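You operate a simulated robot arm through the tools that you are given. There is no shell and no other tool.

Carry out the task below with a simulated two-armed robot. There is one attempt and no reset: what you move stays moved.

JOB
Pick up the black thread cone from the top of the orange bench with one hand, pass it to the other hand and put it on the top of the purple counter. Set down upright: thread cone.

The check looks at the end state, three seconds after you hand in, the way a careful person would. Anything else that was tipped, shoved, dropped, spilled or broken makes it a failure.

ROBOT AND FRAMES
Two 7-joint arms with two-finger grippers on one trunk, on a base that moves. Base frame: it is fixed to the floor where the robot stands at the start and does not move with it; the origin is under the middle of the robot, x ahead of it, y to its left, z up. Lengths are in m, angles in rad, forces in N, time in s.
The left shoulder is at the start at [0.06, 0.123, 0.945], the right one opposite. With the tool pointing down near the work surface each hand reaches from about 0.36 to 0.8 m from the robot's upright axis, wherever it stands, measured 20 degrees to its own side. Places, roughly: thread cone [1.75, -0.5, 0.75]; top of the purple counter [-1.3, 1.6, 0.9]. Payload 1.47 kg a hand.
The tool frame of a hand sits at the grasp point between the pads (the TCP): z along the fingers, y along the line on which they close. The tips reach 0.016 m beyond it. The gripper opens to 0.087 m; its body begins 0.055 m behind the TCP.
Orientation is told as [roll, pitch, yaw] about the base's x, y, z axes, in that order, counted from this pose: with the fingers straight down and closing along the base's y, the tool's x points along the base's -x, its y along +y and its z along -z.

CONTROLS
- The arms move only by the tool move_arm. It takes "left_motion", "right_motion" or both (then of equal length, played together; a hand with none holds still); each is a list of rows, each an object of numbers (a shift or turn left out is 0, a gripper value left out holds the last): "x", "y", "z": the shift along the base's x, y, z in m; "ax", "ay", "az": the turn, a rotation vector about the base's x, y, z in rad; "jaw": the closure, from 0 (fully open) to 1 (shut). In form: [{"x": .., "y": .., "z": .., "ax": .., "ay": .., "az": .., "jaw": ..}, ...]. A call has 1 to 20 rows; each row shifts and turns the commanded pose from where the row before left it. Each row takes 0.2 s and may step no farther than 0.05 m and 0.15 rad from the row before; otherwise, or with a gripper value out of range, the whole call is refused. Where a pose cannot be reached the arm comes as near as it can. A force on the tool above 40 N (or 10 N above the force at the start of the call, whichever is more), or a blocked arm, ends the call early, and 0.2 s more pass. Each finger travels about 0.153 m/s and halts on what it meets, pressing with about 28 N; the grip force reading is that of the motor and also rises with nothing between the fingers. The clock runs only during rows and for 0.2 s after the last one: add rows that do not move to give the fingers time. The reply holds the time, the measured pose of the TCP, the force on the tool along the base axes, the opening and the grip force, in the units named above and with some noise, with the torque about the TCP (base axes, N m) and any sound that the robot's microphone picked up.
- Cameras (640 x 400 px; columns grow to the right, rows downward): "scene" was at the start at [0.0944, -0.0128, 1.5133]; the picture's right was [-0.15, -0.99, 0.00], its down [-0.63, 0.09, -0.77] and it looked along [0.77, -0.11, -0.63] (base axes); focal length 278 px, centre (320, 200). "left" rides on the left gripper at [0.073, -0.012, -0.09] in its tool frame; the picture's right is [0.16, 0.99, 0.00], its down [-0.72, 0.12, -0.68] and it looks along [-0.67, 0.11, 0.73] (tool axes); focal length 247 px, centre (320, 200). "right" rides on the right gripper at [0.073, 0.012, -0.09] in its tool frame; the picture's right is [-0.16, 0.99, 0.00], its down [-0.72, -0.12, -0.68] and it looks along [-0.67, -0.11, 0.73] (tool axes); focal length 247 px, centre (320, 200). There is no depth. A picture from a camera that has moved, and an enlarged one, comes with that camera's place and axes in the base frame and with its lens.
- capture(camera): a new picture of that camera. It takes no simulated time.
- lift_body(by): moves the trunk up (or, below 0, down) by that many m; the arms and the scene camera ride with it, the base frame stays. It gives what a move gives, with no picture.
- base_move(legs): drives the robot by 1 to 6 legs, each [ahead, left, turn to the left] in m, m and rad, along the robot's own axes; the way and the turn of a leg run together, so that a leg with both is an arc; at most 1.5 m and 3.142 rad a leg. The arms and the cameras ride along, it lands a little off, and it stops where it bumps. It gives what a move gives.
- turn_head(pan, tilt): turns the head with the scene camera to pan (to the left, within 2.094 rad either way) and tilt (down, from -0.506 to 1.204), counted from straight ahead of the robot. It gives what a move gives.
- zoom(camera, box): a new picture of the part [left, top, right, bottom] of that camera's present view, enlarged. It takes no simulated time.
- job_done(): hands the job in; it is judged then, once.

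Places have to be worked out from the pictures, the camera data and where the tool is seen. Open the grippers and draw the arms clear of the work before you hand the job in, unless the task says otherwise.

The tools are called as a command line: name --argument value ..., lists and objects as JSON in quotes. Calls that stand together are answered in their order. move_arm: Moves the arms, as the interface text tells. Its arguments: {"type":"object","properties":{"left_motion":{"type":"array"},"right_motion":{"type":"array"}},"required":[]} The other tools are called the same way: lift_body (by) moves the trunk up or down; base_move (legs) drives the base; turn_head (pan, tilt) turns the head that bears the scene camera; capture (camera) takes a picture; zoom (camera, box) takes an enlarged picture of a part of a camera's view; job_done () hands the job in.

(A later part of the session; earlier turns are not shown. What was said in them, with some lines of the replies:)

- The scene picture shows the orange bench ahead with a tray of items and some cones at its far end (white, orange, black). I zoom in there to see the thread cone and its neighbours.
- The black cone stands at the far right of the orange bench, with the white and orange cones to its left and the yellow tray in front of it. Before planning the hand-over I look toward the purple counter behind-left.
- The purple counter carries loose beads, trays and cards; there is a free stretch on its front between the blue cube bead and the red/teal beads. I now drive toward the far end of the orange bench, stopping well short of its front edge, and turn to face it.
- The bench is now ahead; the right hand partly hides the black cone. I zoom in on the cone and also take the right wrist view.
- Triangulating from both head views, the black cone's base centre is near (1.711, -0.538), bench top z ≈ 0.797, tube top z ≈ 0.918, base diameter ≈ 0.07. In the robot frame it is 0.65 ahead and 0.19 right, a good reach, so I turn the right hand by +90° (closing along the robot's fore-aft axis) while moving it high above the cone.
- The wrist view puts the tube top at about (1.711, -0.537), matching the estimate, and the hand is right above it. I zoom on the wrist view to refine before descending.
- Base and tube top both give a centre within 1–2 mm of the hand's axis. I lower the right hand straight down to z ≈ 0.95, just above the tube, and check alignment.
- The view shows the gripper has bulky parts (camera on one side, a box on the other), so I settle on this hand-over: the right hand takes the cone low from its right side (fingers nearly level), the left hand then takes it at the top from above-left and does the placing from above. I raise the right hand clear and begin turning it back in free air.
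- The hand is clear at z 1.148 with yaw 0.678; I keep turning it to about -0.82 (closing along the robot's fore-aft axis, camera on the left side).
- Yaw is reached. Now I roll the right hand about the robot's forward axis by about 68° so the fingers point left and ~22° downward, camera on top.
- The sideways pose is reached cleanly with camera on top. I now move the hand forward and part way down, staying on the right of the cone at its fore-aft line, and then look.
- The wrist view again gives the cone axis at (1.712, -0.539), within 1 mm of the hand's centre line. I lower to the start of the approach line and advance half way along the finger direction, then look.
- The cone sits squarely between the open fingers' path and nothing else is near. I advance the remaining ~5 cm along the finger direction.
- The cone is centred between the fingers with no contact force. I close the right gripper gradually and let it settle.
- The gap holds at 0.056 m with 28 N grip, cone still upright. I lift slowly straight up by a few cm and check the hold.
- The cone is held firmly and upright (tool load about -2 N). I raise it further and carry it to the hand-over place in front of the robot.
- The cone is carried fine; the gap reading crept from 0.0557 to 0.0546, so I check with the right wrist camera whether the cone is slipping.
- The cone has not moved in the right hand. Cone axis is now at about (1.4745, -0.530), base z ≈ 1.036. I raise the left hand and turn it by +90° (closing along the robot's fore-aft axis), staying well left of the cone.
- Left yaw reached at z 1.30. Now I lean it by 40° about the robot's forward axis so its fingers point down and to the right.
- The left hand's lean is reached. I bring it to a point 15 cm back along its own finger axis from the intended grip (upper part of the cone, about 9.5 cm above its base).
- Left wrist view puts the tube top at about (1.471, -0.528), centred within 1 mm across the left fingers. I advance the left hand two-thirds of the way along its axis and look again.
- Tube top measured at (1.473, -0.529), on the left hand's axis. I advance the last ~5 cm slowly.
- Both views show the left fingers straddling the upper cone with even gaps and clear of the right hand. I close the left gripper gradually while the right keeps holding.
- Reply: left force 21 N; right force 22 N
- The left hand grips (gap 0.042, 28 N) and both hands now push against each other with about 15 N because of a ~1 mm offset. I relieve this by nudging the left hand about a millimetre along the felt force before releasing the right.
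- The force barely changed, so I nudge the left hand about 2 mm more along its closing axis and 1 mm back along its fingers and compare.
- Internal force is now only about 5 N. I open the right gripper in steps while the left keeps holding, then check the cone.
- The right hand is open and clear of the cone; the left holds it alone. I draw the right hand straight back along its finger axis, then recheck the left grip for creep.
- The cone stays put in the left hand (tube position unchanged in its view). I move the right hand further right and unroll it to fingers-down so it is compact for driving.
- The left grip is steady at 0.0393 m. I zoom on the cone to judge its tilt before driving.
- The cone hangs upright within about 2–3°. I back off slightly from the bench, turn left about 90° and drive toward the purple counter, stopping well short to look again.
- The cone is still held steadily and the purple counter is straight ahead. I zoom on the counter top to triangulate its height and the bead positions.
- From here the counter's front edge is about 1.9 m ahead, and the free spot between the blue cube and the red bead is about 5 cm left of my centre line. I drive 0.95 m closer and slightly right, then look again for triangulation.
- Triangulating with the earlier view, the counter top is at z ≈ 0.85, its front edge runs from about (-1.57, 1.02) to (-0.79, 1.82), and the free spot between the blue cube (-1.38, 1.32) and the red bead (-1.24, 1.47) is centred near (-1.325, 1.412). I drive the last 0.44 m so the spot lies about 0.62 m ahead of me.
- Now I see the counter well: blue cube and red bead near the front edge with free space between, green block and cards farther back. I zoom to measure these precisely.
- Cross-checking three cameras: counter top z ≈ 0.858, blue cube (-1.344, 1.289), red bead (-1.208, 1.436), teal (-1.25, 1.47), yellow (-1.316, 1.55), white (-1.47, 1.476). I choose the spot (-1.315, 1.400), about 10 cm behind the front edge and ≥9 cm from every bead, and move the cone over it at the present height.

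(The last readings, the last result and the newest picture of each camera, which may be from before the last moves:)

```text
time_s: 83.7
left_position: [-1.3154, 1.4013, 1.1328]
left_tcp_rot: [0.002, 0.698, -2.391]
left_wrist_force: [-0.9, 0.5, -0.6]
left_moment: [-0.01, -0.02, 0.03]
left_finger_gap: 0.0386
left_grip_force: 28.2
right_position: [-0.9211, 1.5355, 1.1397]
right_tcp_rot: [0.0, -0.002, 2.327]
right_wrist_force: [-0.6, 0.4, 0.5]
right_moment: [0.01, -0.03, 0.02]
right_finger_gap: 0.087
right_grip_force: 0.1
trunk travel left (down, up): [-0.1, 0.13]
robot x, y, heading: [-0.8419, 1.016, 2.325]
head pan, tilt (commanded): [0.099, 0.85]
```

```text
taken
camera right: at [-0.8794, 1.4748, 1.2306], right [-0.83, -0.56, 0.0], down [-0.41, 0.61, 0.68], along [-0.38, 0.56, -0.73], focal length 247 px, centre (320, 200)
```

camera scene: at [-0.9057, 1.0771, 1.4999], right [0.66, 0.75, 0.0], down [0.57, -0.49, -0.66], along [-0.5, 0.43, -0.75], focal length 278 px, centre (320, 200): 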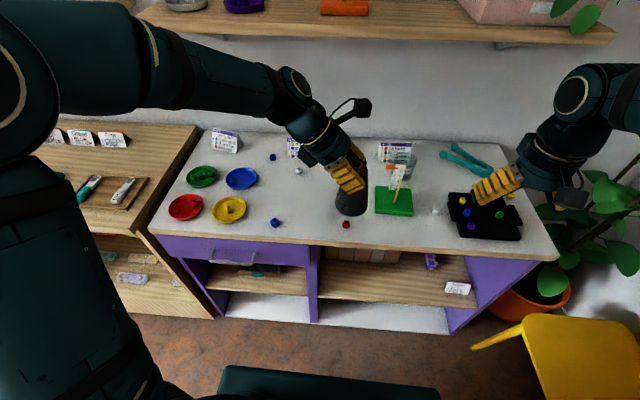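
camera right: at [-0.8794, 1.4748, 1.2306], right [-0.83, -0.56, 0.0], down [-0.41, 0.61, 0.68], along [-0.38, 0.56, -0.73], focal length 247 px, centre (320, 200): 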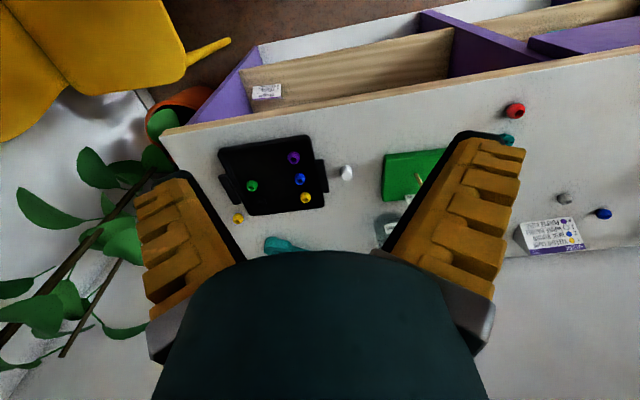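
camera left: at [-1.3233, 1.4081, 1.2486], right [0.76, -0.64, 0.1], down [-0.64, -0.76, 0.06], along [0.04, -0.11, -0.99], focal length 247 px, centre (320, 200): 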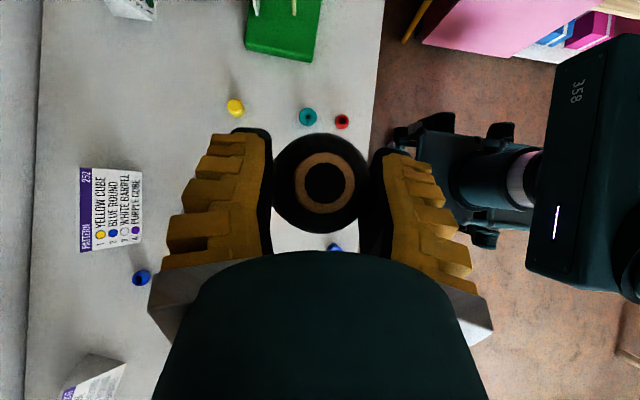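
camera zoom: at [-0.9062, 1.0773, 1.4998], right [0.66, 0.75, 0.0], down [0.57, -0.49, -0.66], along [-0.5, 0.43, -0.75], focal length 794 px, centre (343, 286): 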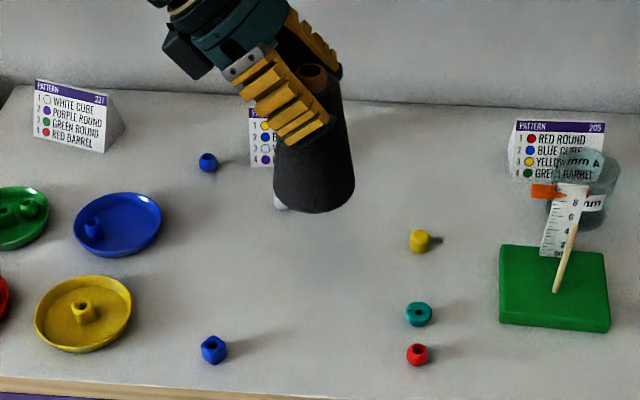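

The left view confirms the footprint is clear of every bead by ~10 cm. I lower the cone to about 1.5–2 cm above the counter and look.

move_arm --left_motion '[{"z": -0.025}, {"z": -0.035}, {"z": -0.035}, {"z": -0.035}, {"z": -0.025}, {}, {}]'

zoom --camera "scene" --box '[200, 100, 424, 240]'

capture --camera "left"

capture --camera "right"

```text
time_s: 85.3
left_position: [-1.3152, 1.3994, 0.9773]
left_tcp_rot: [0.0, 0.698, -2.387]
left_wrist_force: [-1.2, 0.0, 0.2]
left_moment: [-0.01, -0.01, 0.04]
left_finger_gap: 0.0386
left_grip_force: 27.7
right_position: [-0.9197, 1.535, 1.1404]
right_tcp_rot: [0.0, -0.001, 2.327]
right_wrist_force: [-0.2, 0.4, -0.1]
right_moment: [0.0, 0.01, 0.0]
right_finger_gap: 0.0873
right_grip_force: 0.1
trunk travel left (down, up): [-0.1, 0.13]
robot x, y, heading: [-0.8401, 1.0214, 2.326]
head pan, tilt (commanded): [0.099, 0.85]
```

```text
2.86 times, centred on (312, 170) of scene
camera zoom: at [-0.906, 1.0773, 1.4998], right [0.66, 0.75, 0.0], down [0.57, -0.49, -0.66], along [-0.5, 0.43, -0.75], focal length 794 px, centre (343, 286)
```

zoom: 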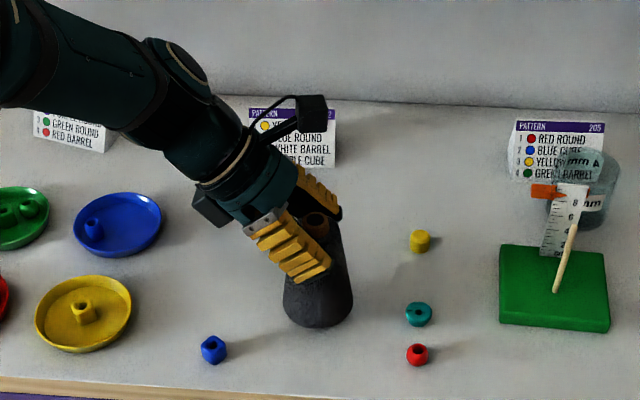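

```text
taken
camera left: at [-1.3231, 1.4075, 1.0926], right [0.76, -0.64, 0.1], down [-0.64, -0.76, 0.06], along [0.04, -0.11, -0.99], focal length 247 px, centre (320, 200)
```

left: 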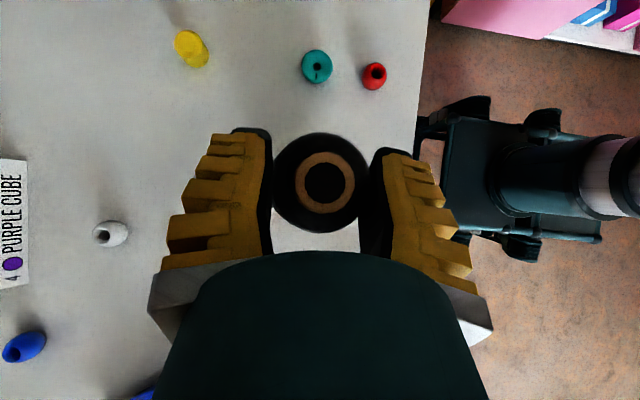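

```text
taken
camera right: at [-0.8793, 1.4747, 1.2307], right [-0.83, -0.56, 0.0], down [-0.41, 0.61, 0.68], along [-0.38, 0.56, -0.73], focal length 247 px, centre (320, 200)
```

right: 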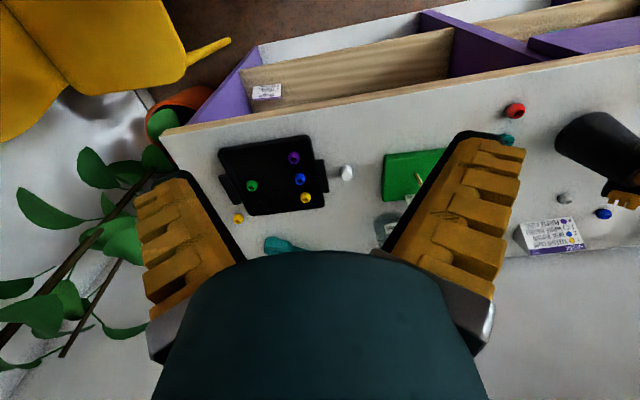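

The cone's base is about 2.3 cm above the counter, upright, with beads clear. I lower 1.6 cm gently and read the force.

move_arm --left_motion '[{"z": -0.006}, {"z": -0.005}, {"z": -0.005}, {}, {}]'

zoom --camera "scene" --box '[260, 160, 356, 220]'

```text
time_s: 86.5
left_position: [-1.3134, 1.4009, 0.9607]
left_tcp_rot: [0.0, 0.697, -2.39]
left_wrist_force: [0.5, 0.4, 0.1]
left_moment: [0.02, 0.04, -0.01]
left_finger_gap: 0.0385
left_grip_force: 28.6
right_position: [-0.9195, 1.535, 1.1396]
right_tcp_rot: [0.001, 0.0, 2.325]
right_wrist_force: [0.2, 0.0, -0.1]
right_moment: [0.02, -0.02, 0.01]
right_finger_gap: 0.0869
right_grip_force: 0.1
trunk travel left (down, up): [-0.1, 0.13]
robot x, y, heading: [-0.8402, 1.0221, 2.322]
head pan, tilt (commanded): [0.099, 0.85]
```

```text
6.67 times, centred on (308, 190) of scene
camera zoom: at [-0.9059, 1.0772, 1.4998], right [0.66, 0.75, 0.0], down [0.57, -0.49, -0.66], along [-0.5, 0.43, -0.75], focal length 1853 px, centre (400, 267)
```

zoom: 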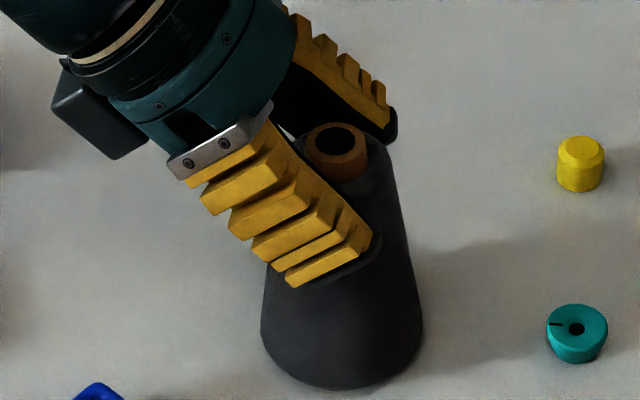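

No contact yet; the base should be about 7 mm above the top. I lower in 2–3 mm steps, watching the vertical force.

move_arm --left_motion '[{"z": -0.003}, {}, {}]'

move_arm --left_motion '[{"z": -0.002}, {}, {}]'

```text
time_s: 87.3
left_position: [-1.3145, 1.3992, 0.9579]
left_tcp_rot: [0.003, 0.699, -2.389]
left_wrist_force: [-0.2, 0.5, 0.0]
left_moment: [-0.01, 0.0, 0.02]
left_finger_gap: 0.0382
left_grip_force: 28.3
right_position: [-0.9204, 1.5349, 1.1403]
right_tcp_rot: [0.0, -0.001, 2.326]
right_wrist_force: [0.2, 1.4, 0.2]
right_moment: [0.02, 0.01, 0.02]
right_finger_gap: 0.0874
right_grip_force: 0.1
trunk travel left (down, up): [-0.1, 0.13]
robot x, y, heading: [-0.8424, 1.0179, 2.323]
head pan, tilt (commanded): [0.099, 0.85]
```

```text
time_s: 88.1
left_position: [-1.3142, 1.4, 0.9567]
left_tcp_rot: [0.002, 0.698, -2.389]
left_wrist_force: [0.0, 0.3, 0.1]
left_moment: [-0.01, -0.03, 0.02]
left_finger_gap: 0.0384
left_grip_force: 27.9
right_position: [-0.9204, 1.5351, 1.1404]
right_tcp_rot: [0.001, -0.001, 2.327]
right_wrist_force: [1.3, 0.2, 0.2]
right_moment: [0.01, -0.01, -0.01]
right_finger_gap: 0.0872
right_grip_force: 0.0
trunk travel left (down, up): [-0.1, 0.13]
robot x, y, heading: [-0.841, 1.0165, 2.321]
head pan, tilt (commanded): [0.099, 0.85]
```

Still no contact force at TCP z 0.9565. I continue down in 2 mm steps.

move_arm --left_motion '[{"z": -0.002}, {}, {}]'

move_arm --left_motion '[{"z": -0.0015}, {}, {}]'

zoom --camera "scene" --box '[260, 160, 356, 220]'

```text
time_s: 88.9
left_position: [-1.315, 1.3994, 0.956]
left_tcp_rot: [-0.002, 0.698, -2.39]
left_wrist_force: [-0.3, -1.4, 5.7]
left_moment: [0.1, 0.1, 0.01]
left_finger_gap: 0.0386
left_grip_force: 27.3
right_position: [-0.9194, 1.5349, 1.142]
right_tcp_rot: [-0.001, -0.001, 2.325]
right_wrist_force: [0.2, 0.2, -0.6]
right_moment: [-0.01, -0.01, 0.02]
right_finger_gap: 0.0867
right_grip_force: 0.1
trunk travel left (down, up): [-0.1, 0.13]
robot x, y, heading: [-0.8385, 1.0198, 2.325]
head pan, tilt (commanded): [0.099, 0.85]
```

```text
time_s: 89.7
left_position: [-1.3137, 1.3989, 0.9543]
left_tcp_rot: [-0.003, 0.697, -2.392]
left_wrist_force: [-0.7, 0.0, 17.4]
left_moment: [0.18, 0.03, 0.05]
left_finger_gap: 0.0406
left_grip_force: 27.8
right_position: [-0.9196, 1.5336, 1.141]
right_tcp_rot: [0.0, -0.001, 2.325]
right_wrist_force: [-0.5, -0.3, 0.2]
right_moment: [0.02, -0.02, 0.0]
right_finger_gap: 0.0871
right_grip_force: 0.0
trunk travel left (down, up): [-0.1, 0.13]
robot x, y, heading: [-0.8395, 1.0175, 2.324]
head pan, tilt (commanded): [0.099, 0.85]
```

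```text
6.67 times, centred on (308, 190) of scene
camera zoom: at [-0.9046, 1.0761, 1.5], right [0.66, 0.75, 0.0], down [0.57, -0.49, -0.66], along [-0.5, 0.43, -0.75], focal length 1853 px, centre (400, 267)
```

zoom: 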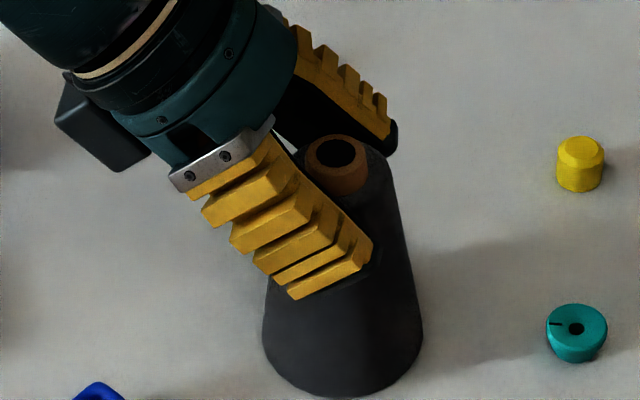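

The base touches the counter (17 N upward, cone slid slightly in the grip). I ease up 1 mm to lower the load, then open the left gripper gradually.

move_arm --left_motion '[{"z": 0.001}, {}, {}]'

move_arm --left_motion '[{"jaw": 0.52}, {"jaw": 0.48}, {"jaw": 0.44}, {"jaw": 0.4}, {"jaw": 0.3}, {"jaw": 0.2}, {"jaw": 0.1}, {"jaw": 0.0}, {}, {}]'

zoom --camera "scene" --box '[260, 160, 356, 220]'

capture --camera "left"

```text
time_s: 90.5
left_position: [-1.315, 1.3977, 0.9549]
left_tcp_rot: [-0.001, 0.697, -2.389]
left_wrist_force: [-2.5, 2.9, 13.6]
left_moment: [0.11, 0.13, 0.05]
left_finger_gap: 0.0402
left_grip_force: 27.8
right_position: [-0.9194, 1.534, 1.1403]
right_tcp_rot: [0.0, -0.001, 2.327]
right_wrist_force: [-0.8, 0.2, 0.7]
right_moment: [-0.03, 0.0, 0.01]
right_finger_gap: 0.087
right_grip_force: 0.1
trunk travel left (down, up): [-0.1, 0.13]
robot x, y, heading: [-0.8389, 1.018, 2.322]
head pan, tilt (commanded): [0.099, 0.85]
```

```text
time_s: 92.7
left_position: [-1.3147, 1.4003, 0.9541]
left_tcp_rot: [0.001, 0.698, -2.389]
left_wrist_force: [0.0, -0.2, 0.1]
left_moment: [-0.02, -0.02, -0.02]
left_finger_gap: 0.0869
left_grip_force: 0.0
right_position: [-0.9206, 1.5344, 1.1401]
right_tcp_rot: [-0.001, -0.001, 2.326]
right_wrist_force: [-0.6, 0.3, -0.5]
right_moment: [0.02, -0.01, 0.02]
right_finger_gap: 0.087
right_grip_force: 0.1
trunk travel left (down, up): [-0.1, 0.13]
robot x, y, heading: [-0.8399, 1.0176, 2.323]
head pan, tilt (commanded): [0.099, 0.85]
```

```text
6.67 times, centred on (308, 190) of scene
camera zoom: at [-0.9057, 1.0771, 1.4998], right [0.66, 0.75, 0.0], down [0.57, -0.49, -0.66], along [-0.5, 0.43, -0.75], focal length 1853 px, centre (400, 267)
```

zoom: 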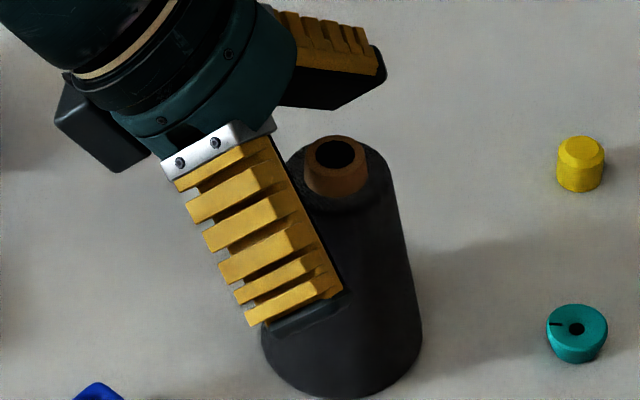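

```text
taken
camera left: at [-1.3232, 1.407, 1.07], right [0.76, -0.64, 0.1], down [-0.64, -0.76, 0.06], along [0.04, -0.11, -0.99], focal length 247 px, centre (320, 200)
```

left: 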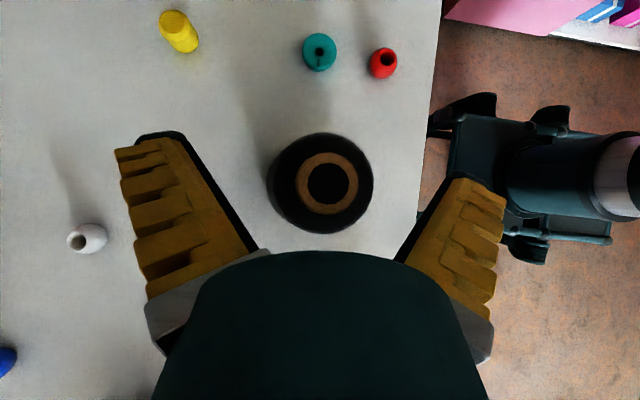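

The cone stands free and upright with the open fingers clear on both sides. I withdraw the left hand back along its own finger axis.

move_arm --left_motion '[{"x": -0.0047, "y": -0.0044, "z": 0.0077}, {"x": -0.0094, "y": -0.0088, "z": 0.0153}, {"x": -0.0117, "y": -0.011, "z": 0.0191}, {"x": -0.0117, "y": -0.011, "z": 0.0191}, {"x": -0.0117, "y": -0.011, "z": 0.0191}, {"x": -0.0117, "y": -0.011, "z": 0.0191}, {"z": 0.04}, {"z": 0.04}, {}]'

capture --camera "scene"

capture --camera "left"

```text
time_s: 94.7
left_position: [-1.3765, 1.3433, 1.1335]
left_tcp_rot: [0.001, 0.697, -2.387]
left_wrist_force: [-0.1, 1.2, 0.6]
left_moment: [-0.03, 0.0, 0.02]
left_finger_gap: 0.087
left_grip_force: 0.1
right_position: [-0.9202, 1.5336, 1.1404]
right_tcp_rot: [0.001, 0.0, 2.326]
right_wrist_force: [-0.3, 0.3, 0.6]
right_moment: [0.0, -0.01, 0.03]
right_finger_gap: 0.0872
right_grip_force: 0.1
trunk travel left (down, up): [-0.1, 0.13]
robot x, y, heading: [-0.8386, 1.0202, 2.328]
head pan, tilt (commanded): [0.099, 0.85]
```

```text
taken
camera scene: at [-0.9059, 1.0773, 1.4998], right [0.66, 0.75, 0.0], down [0.57, -0.49, -0.66], along [-0.5, 0.43, -0.75], focal length 278 px, centre (320, 200)
```

scene: 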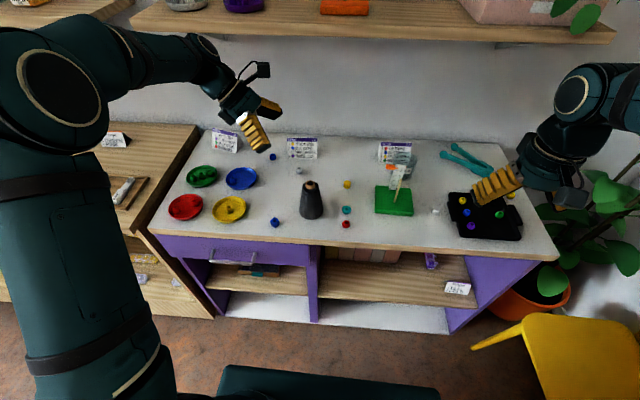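

```text
taken
camera left: at [-1.3844, 1.3507, 1.2493], right [0.76, -0.64, 0.1], down [-0.65, -0.76, 0.06], along [0.04, -0.11, -0.99], focal length 247 px, centre (320, 200)
```

left: 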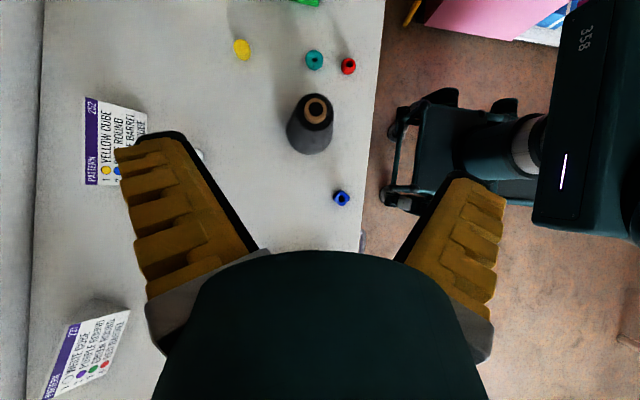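

The cone stands upright on the purple counter, with beads, trays and cards undisturbed. I back the base away so both arms are clear of the counter, then take a final look.

base_move --legs '[[-0.45, 0.0, 0.0]]'

capture --camera "scene"

zoom --camera "scene" --box '[180, 60, 440, 222]'

```text
time_s: 97.4
left_position: [-1.0703, 1.0191, 1.1326]
left_tcp_rot: [0.0, 0.698, -2.392]
left_wrist_force: [-0.9, 0.2, -0.1]
left_moment: [0.0, 0.03, -0.01]
left_finger_gap: 0.0869
left_grip_force: 0.0
right_position: [-0.6141, 1.2105, 1.1404]
right_tcp_rot: [-0.001, 0.001, 2.321]
right_wrist_force: [0.7, 0.3, 0.0]
right_moment: [0.03, -0.02, -0.02]
right_finger_gap: 0.0871
right_grip_force: 0.1
trunk travel left (down, up): [-0.1, 0.13]
robot x, y, heading: [-0.5367, 0.693, 2.326]
head pan, tilt (commanded): [0.099, 0.85]
```

```text
taken
camera scene: at [-0.6016, 0.752, 1.4999], right [0.66, 0.75, 0.0], down [0.56, -0.5, -0.66], along [-0.5, 0.44, -0.75], focal length 278 px, centre (320, 200)
```

scene: 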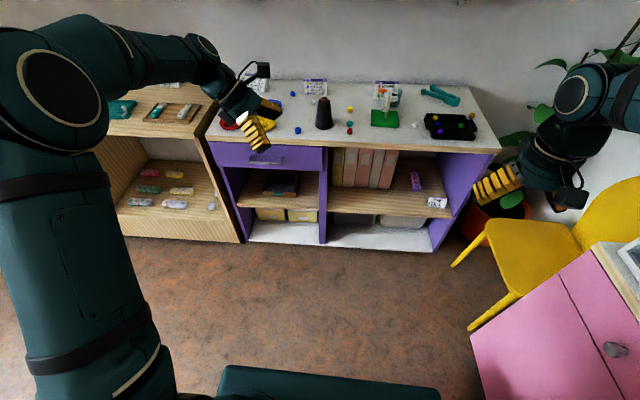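

```text
2.46 times, centred on (310, 141) of scene
camera zoom: at [-0.6016, 0.752, 1.4999], right [0.66, 0.75, 0.0], down [0.56, -0.5, -0.66], along [-0.5, 0.44, -0.75], focal length 684 px, centre (345, 345)
```

zoom: 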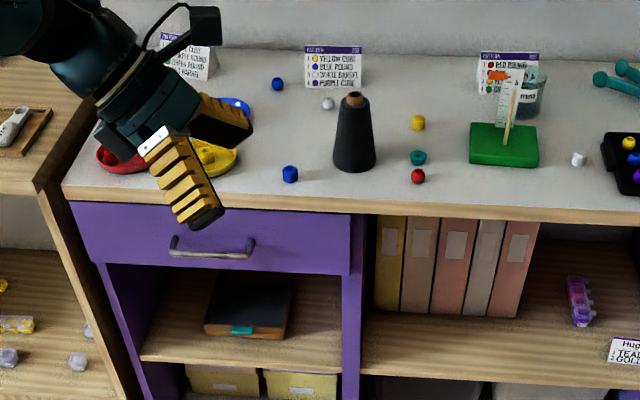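

The black cone stands upright on the purple counter between the beads, nothing else has moved, both grippers are open and the arms are clear. I hand the job in.

job_done

```text
The job is handed in.
```

The black thread cone is now standing upright on the purple counter, and I have handed the job in. I don't have the check's result yet.

- **Pick-up and pass:** The right hand picked the cone up from the orange bench and the left hand took it over in mid-air.
- **Placement:** The cone is about 10 cm back from the counter's front edge, in the gap between the blue cube bead and the red bead. It is at least 9 cm from every bead, measured centre to centre.
- **Surroundings:** In the last pictures, the beads, trays and cards I could see on the counter had not moved. The other cones and the tray on the orange bench looked undisturbed when I left it.
- **End state:** Both grippers are open, and I backed the robot about 0.45 m away from the counter so the arms are clear.
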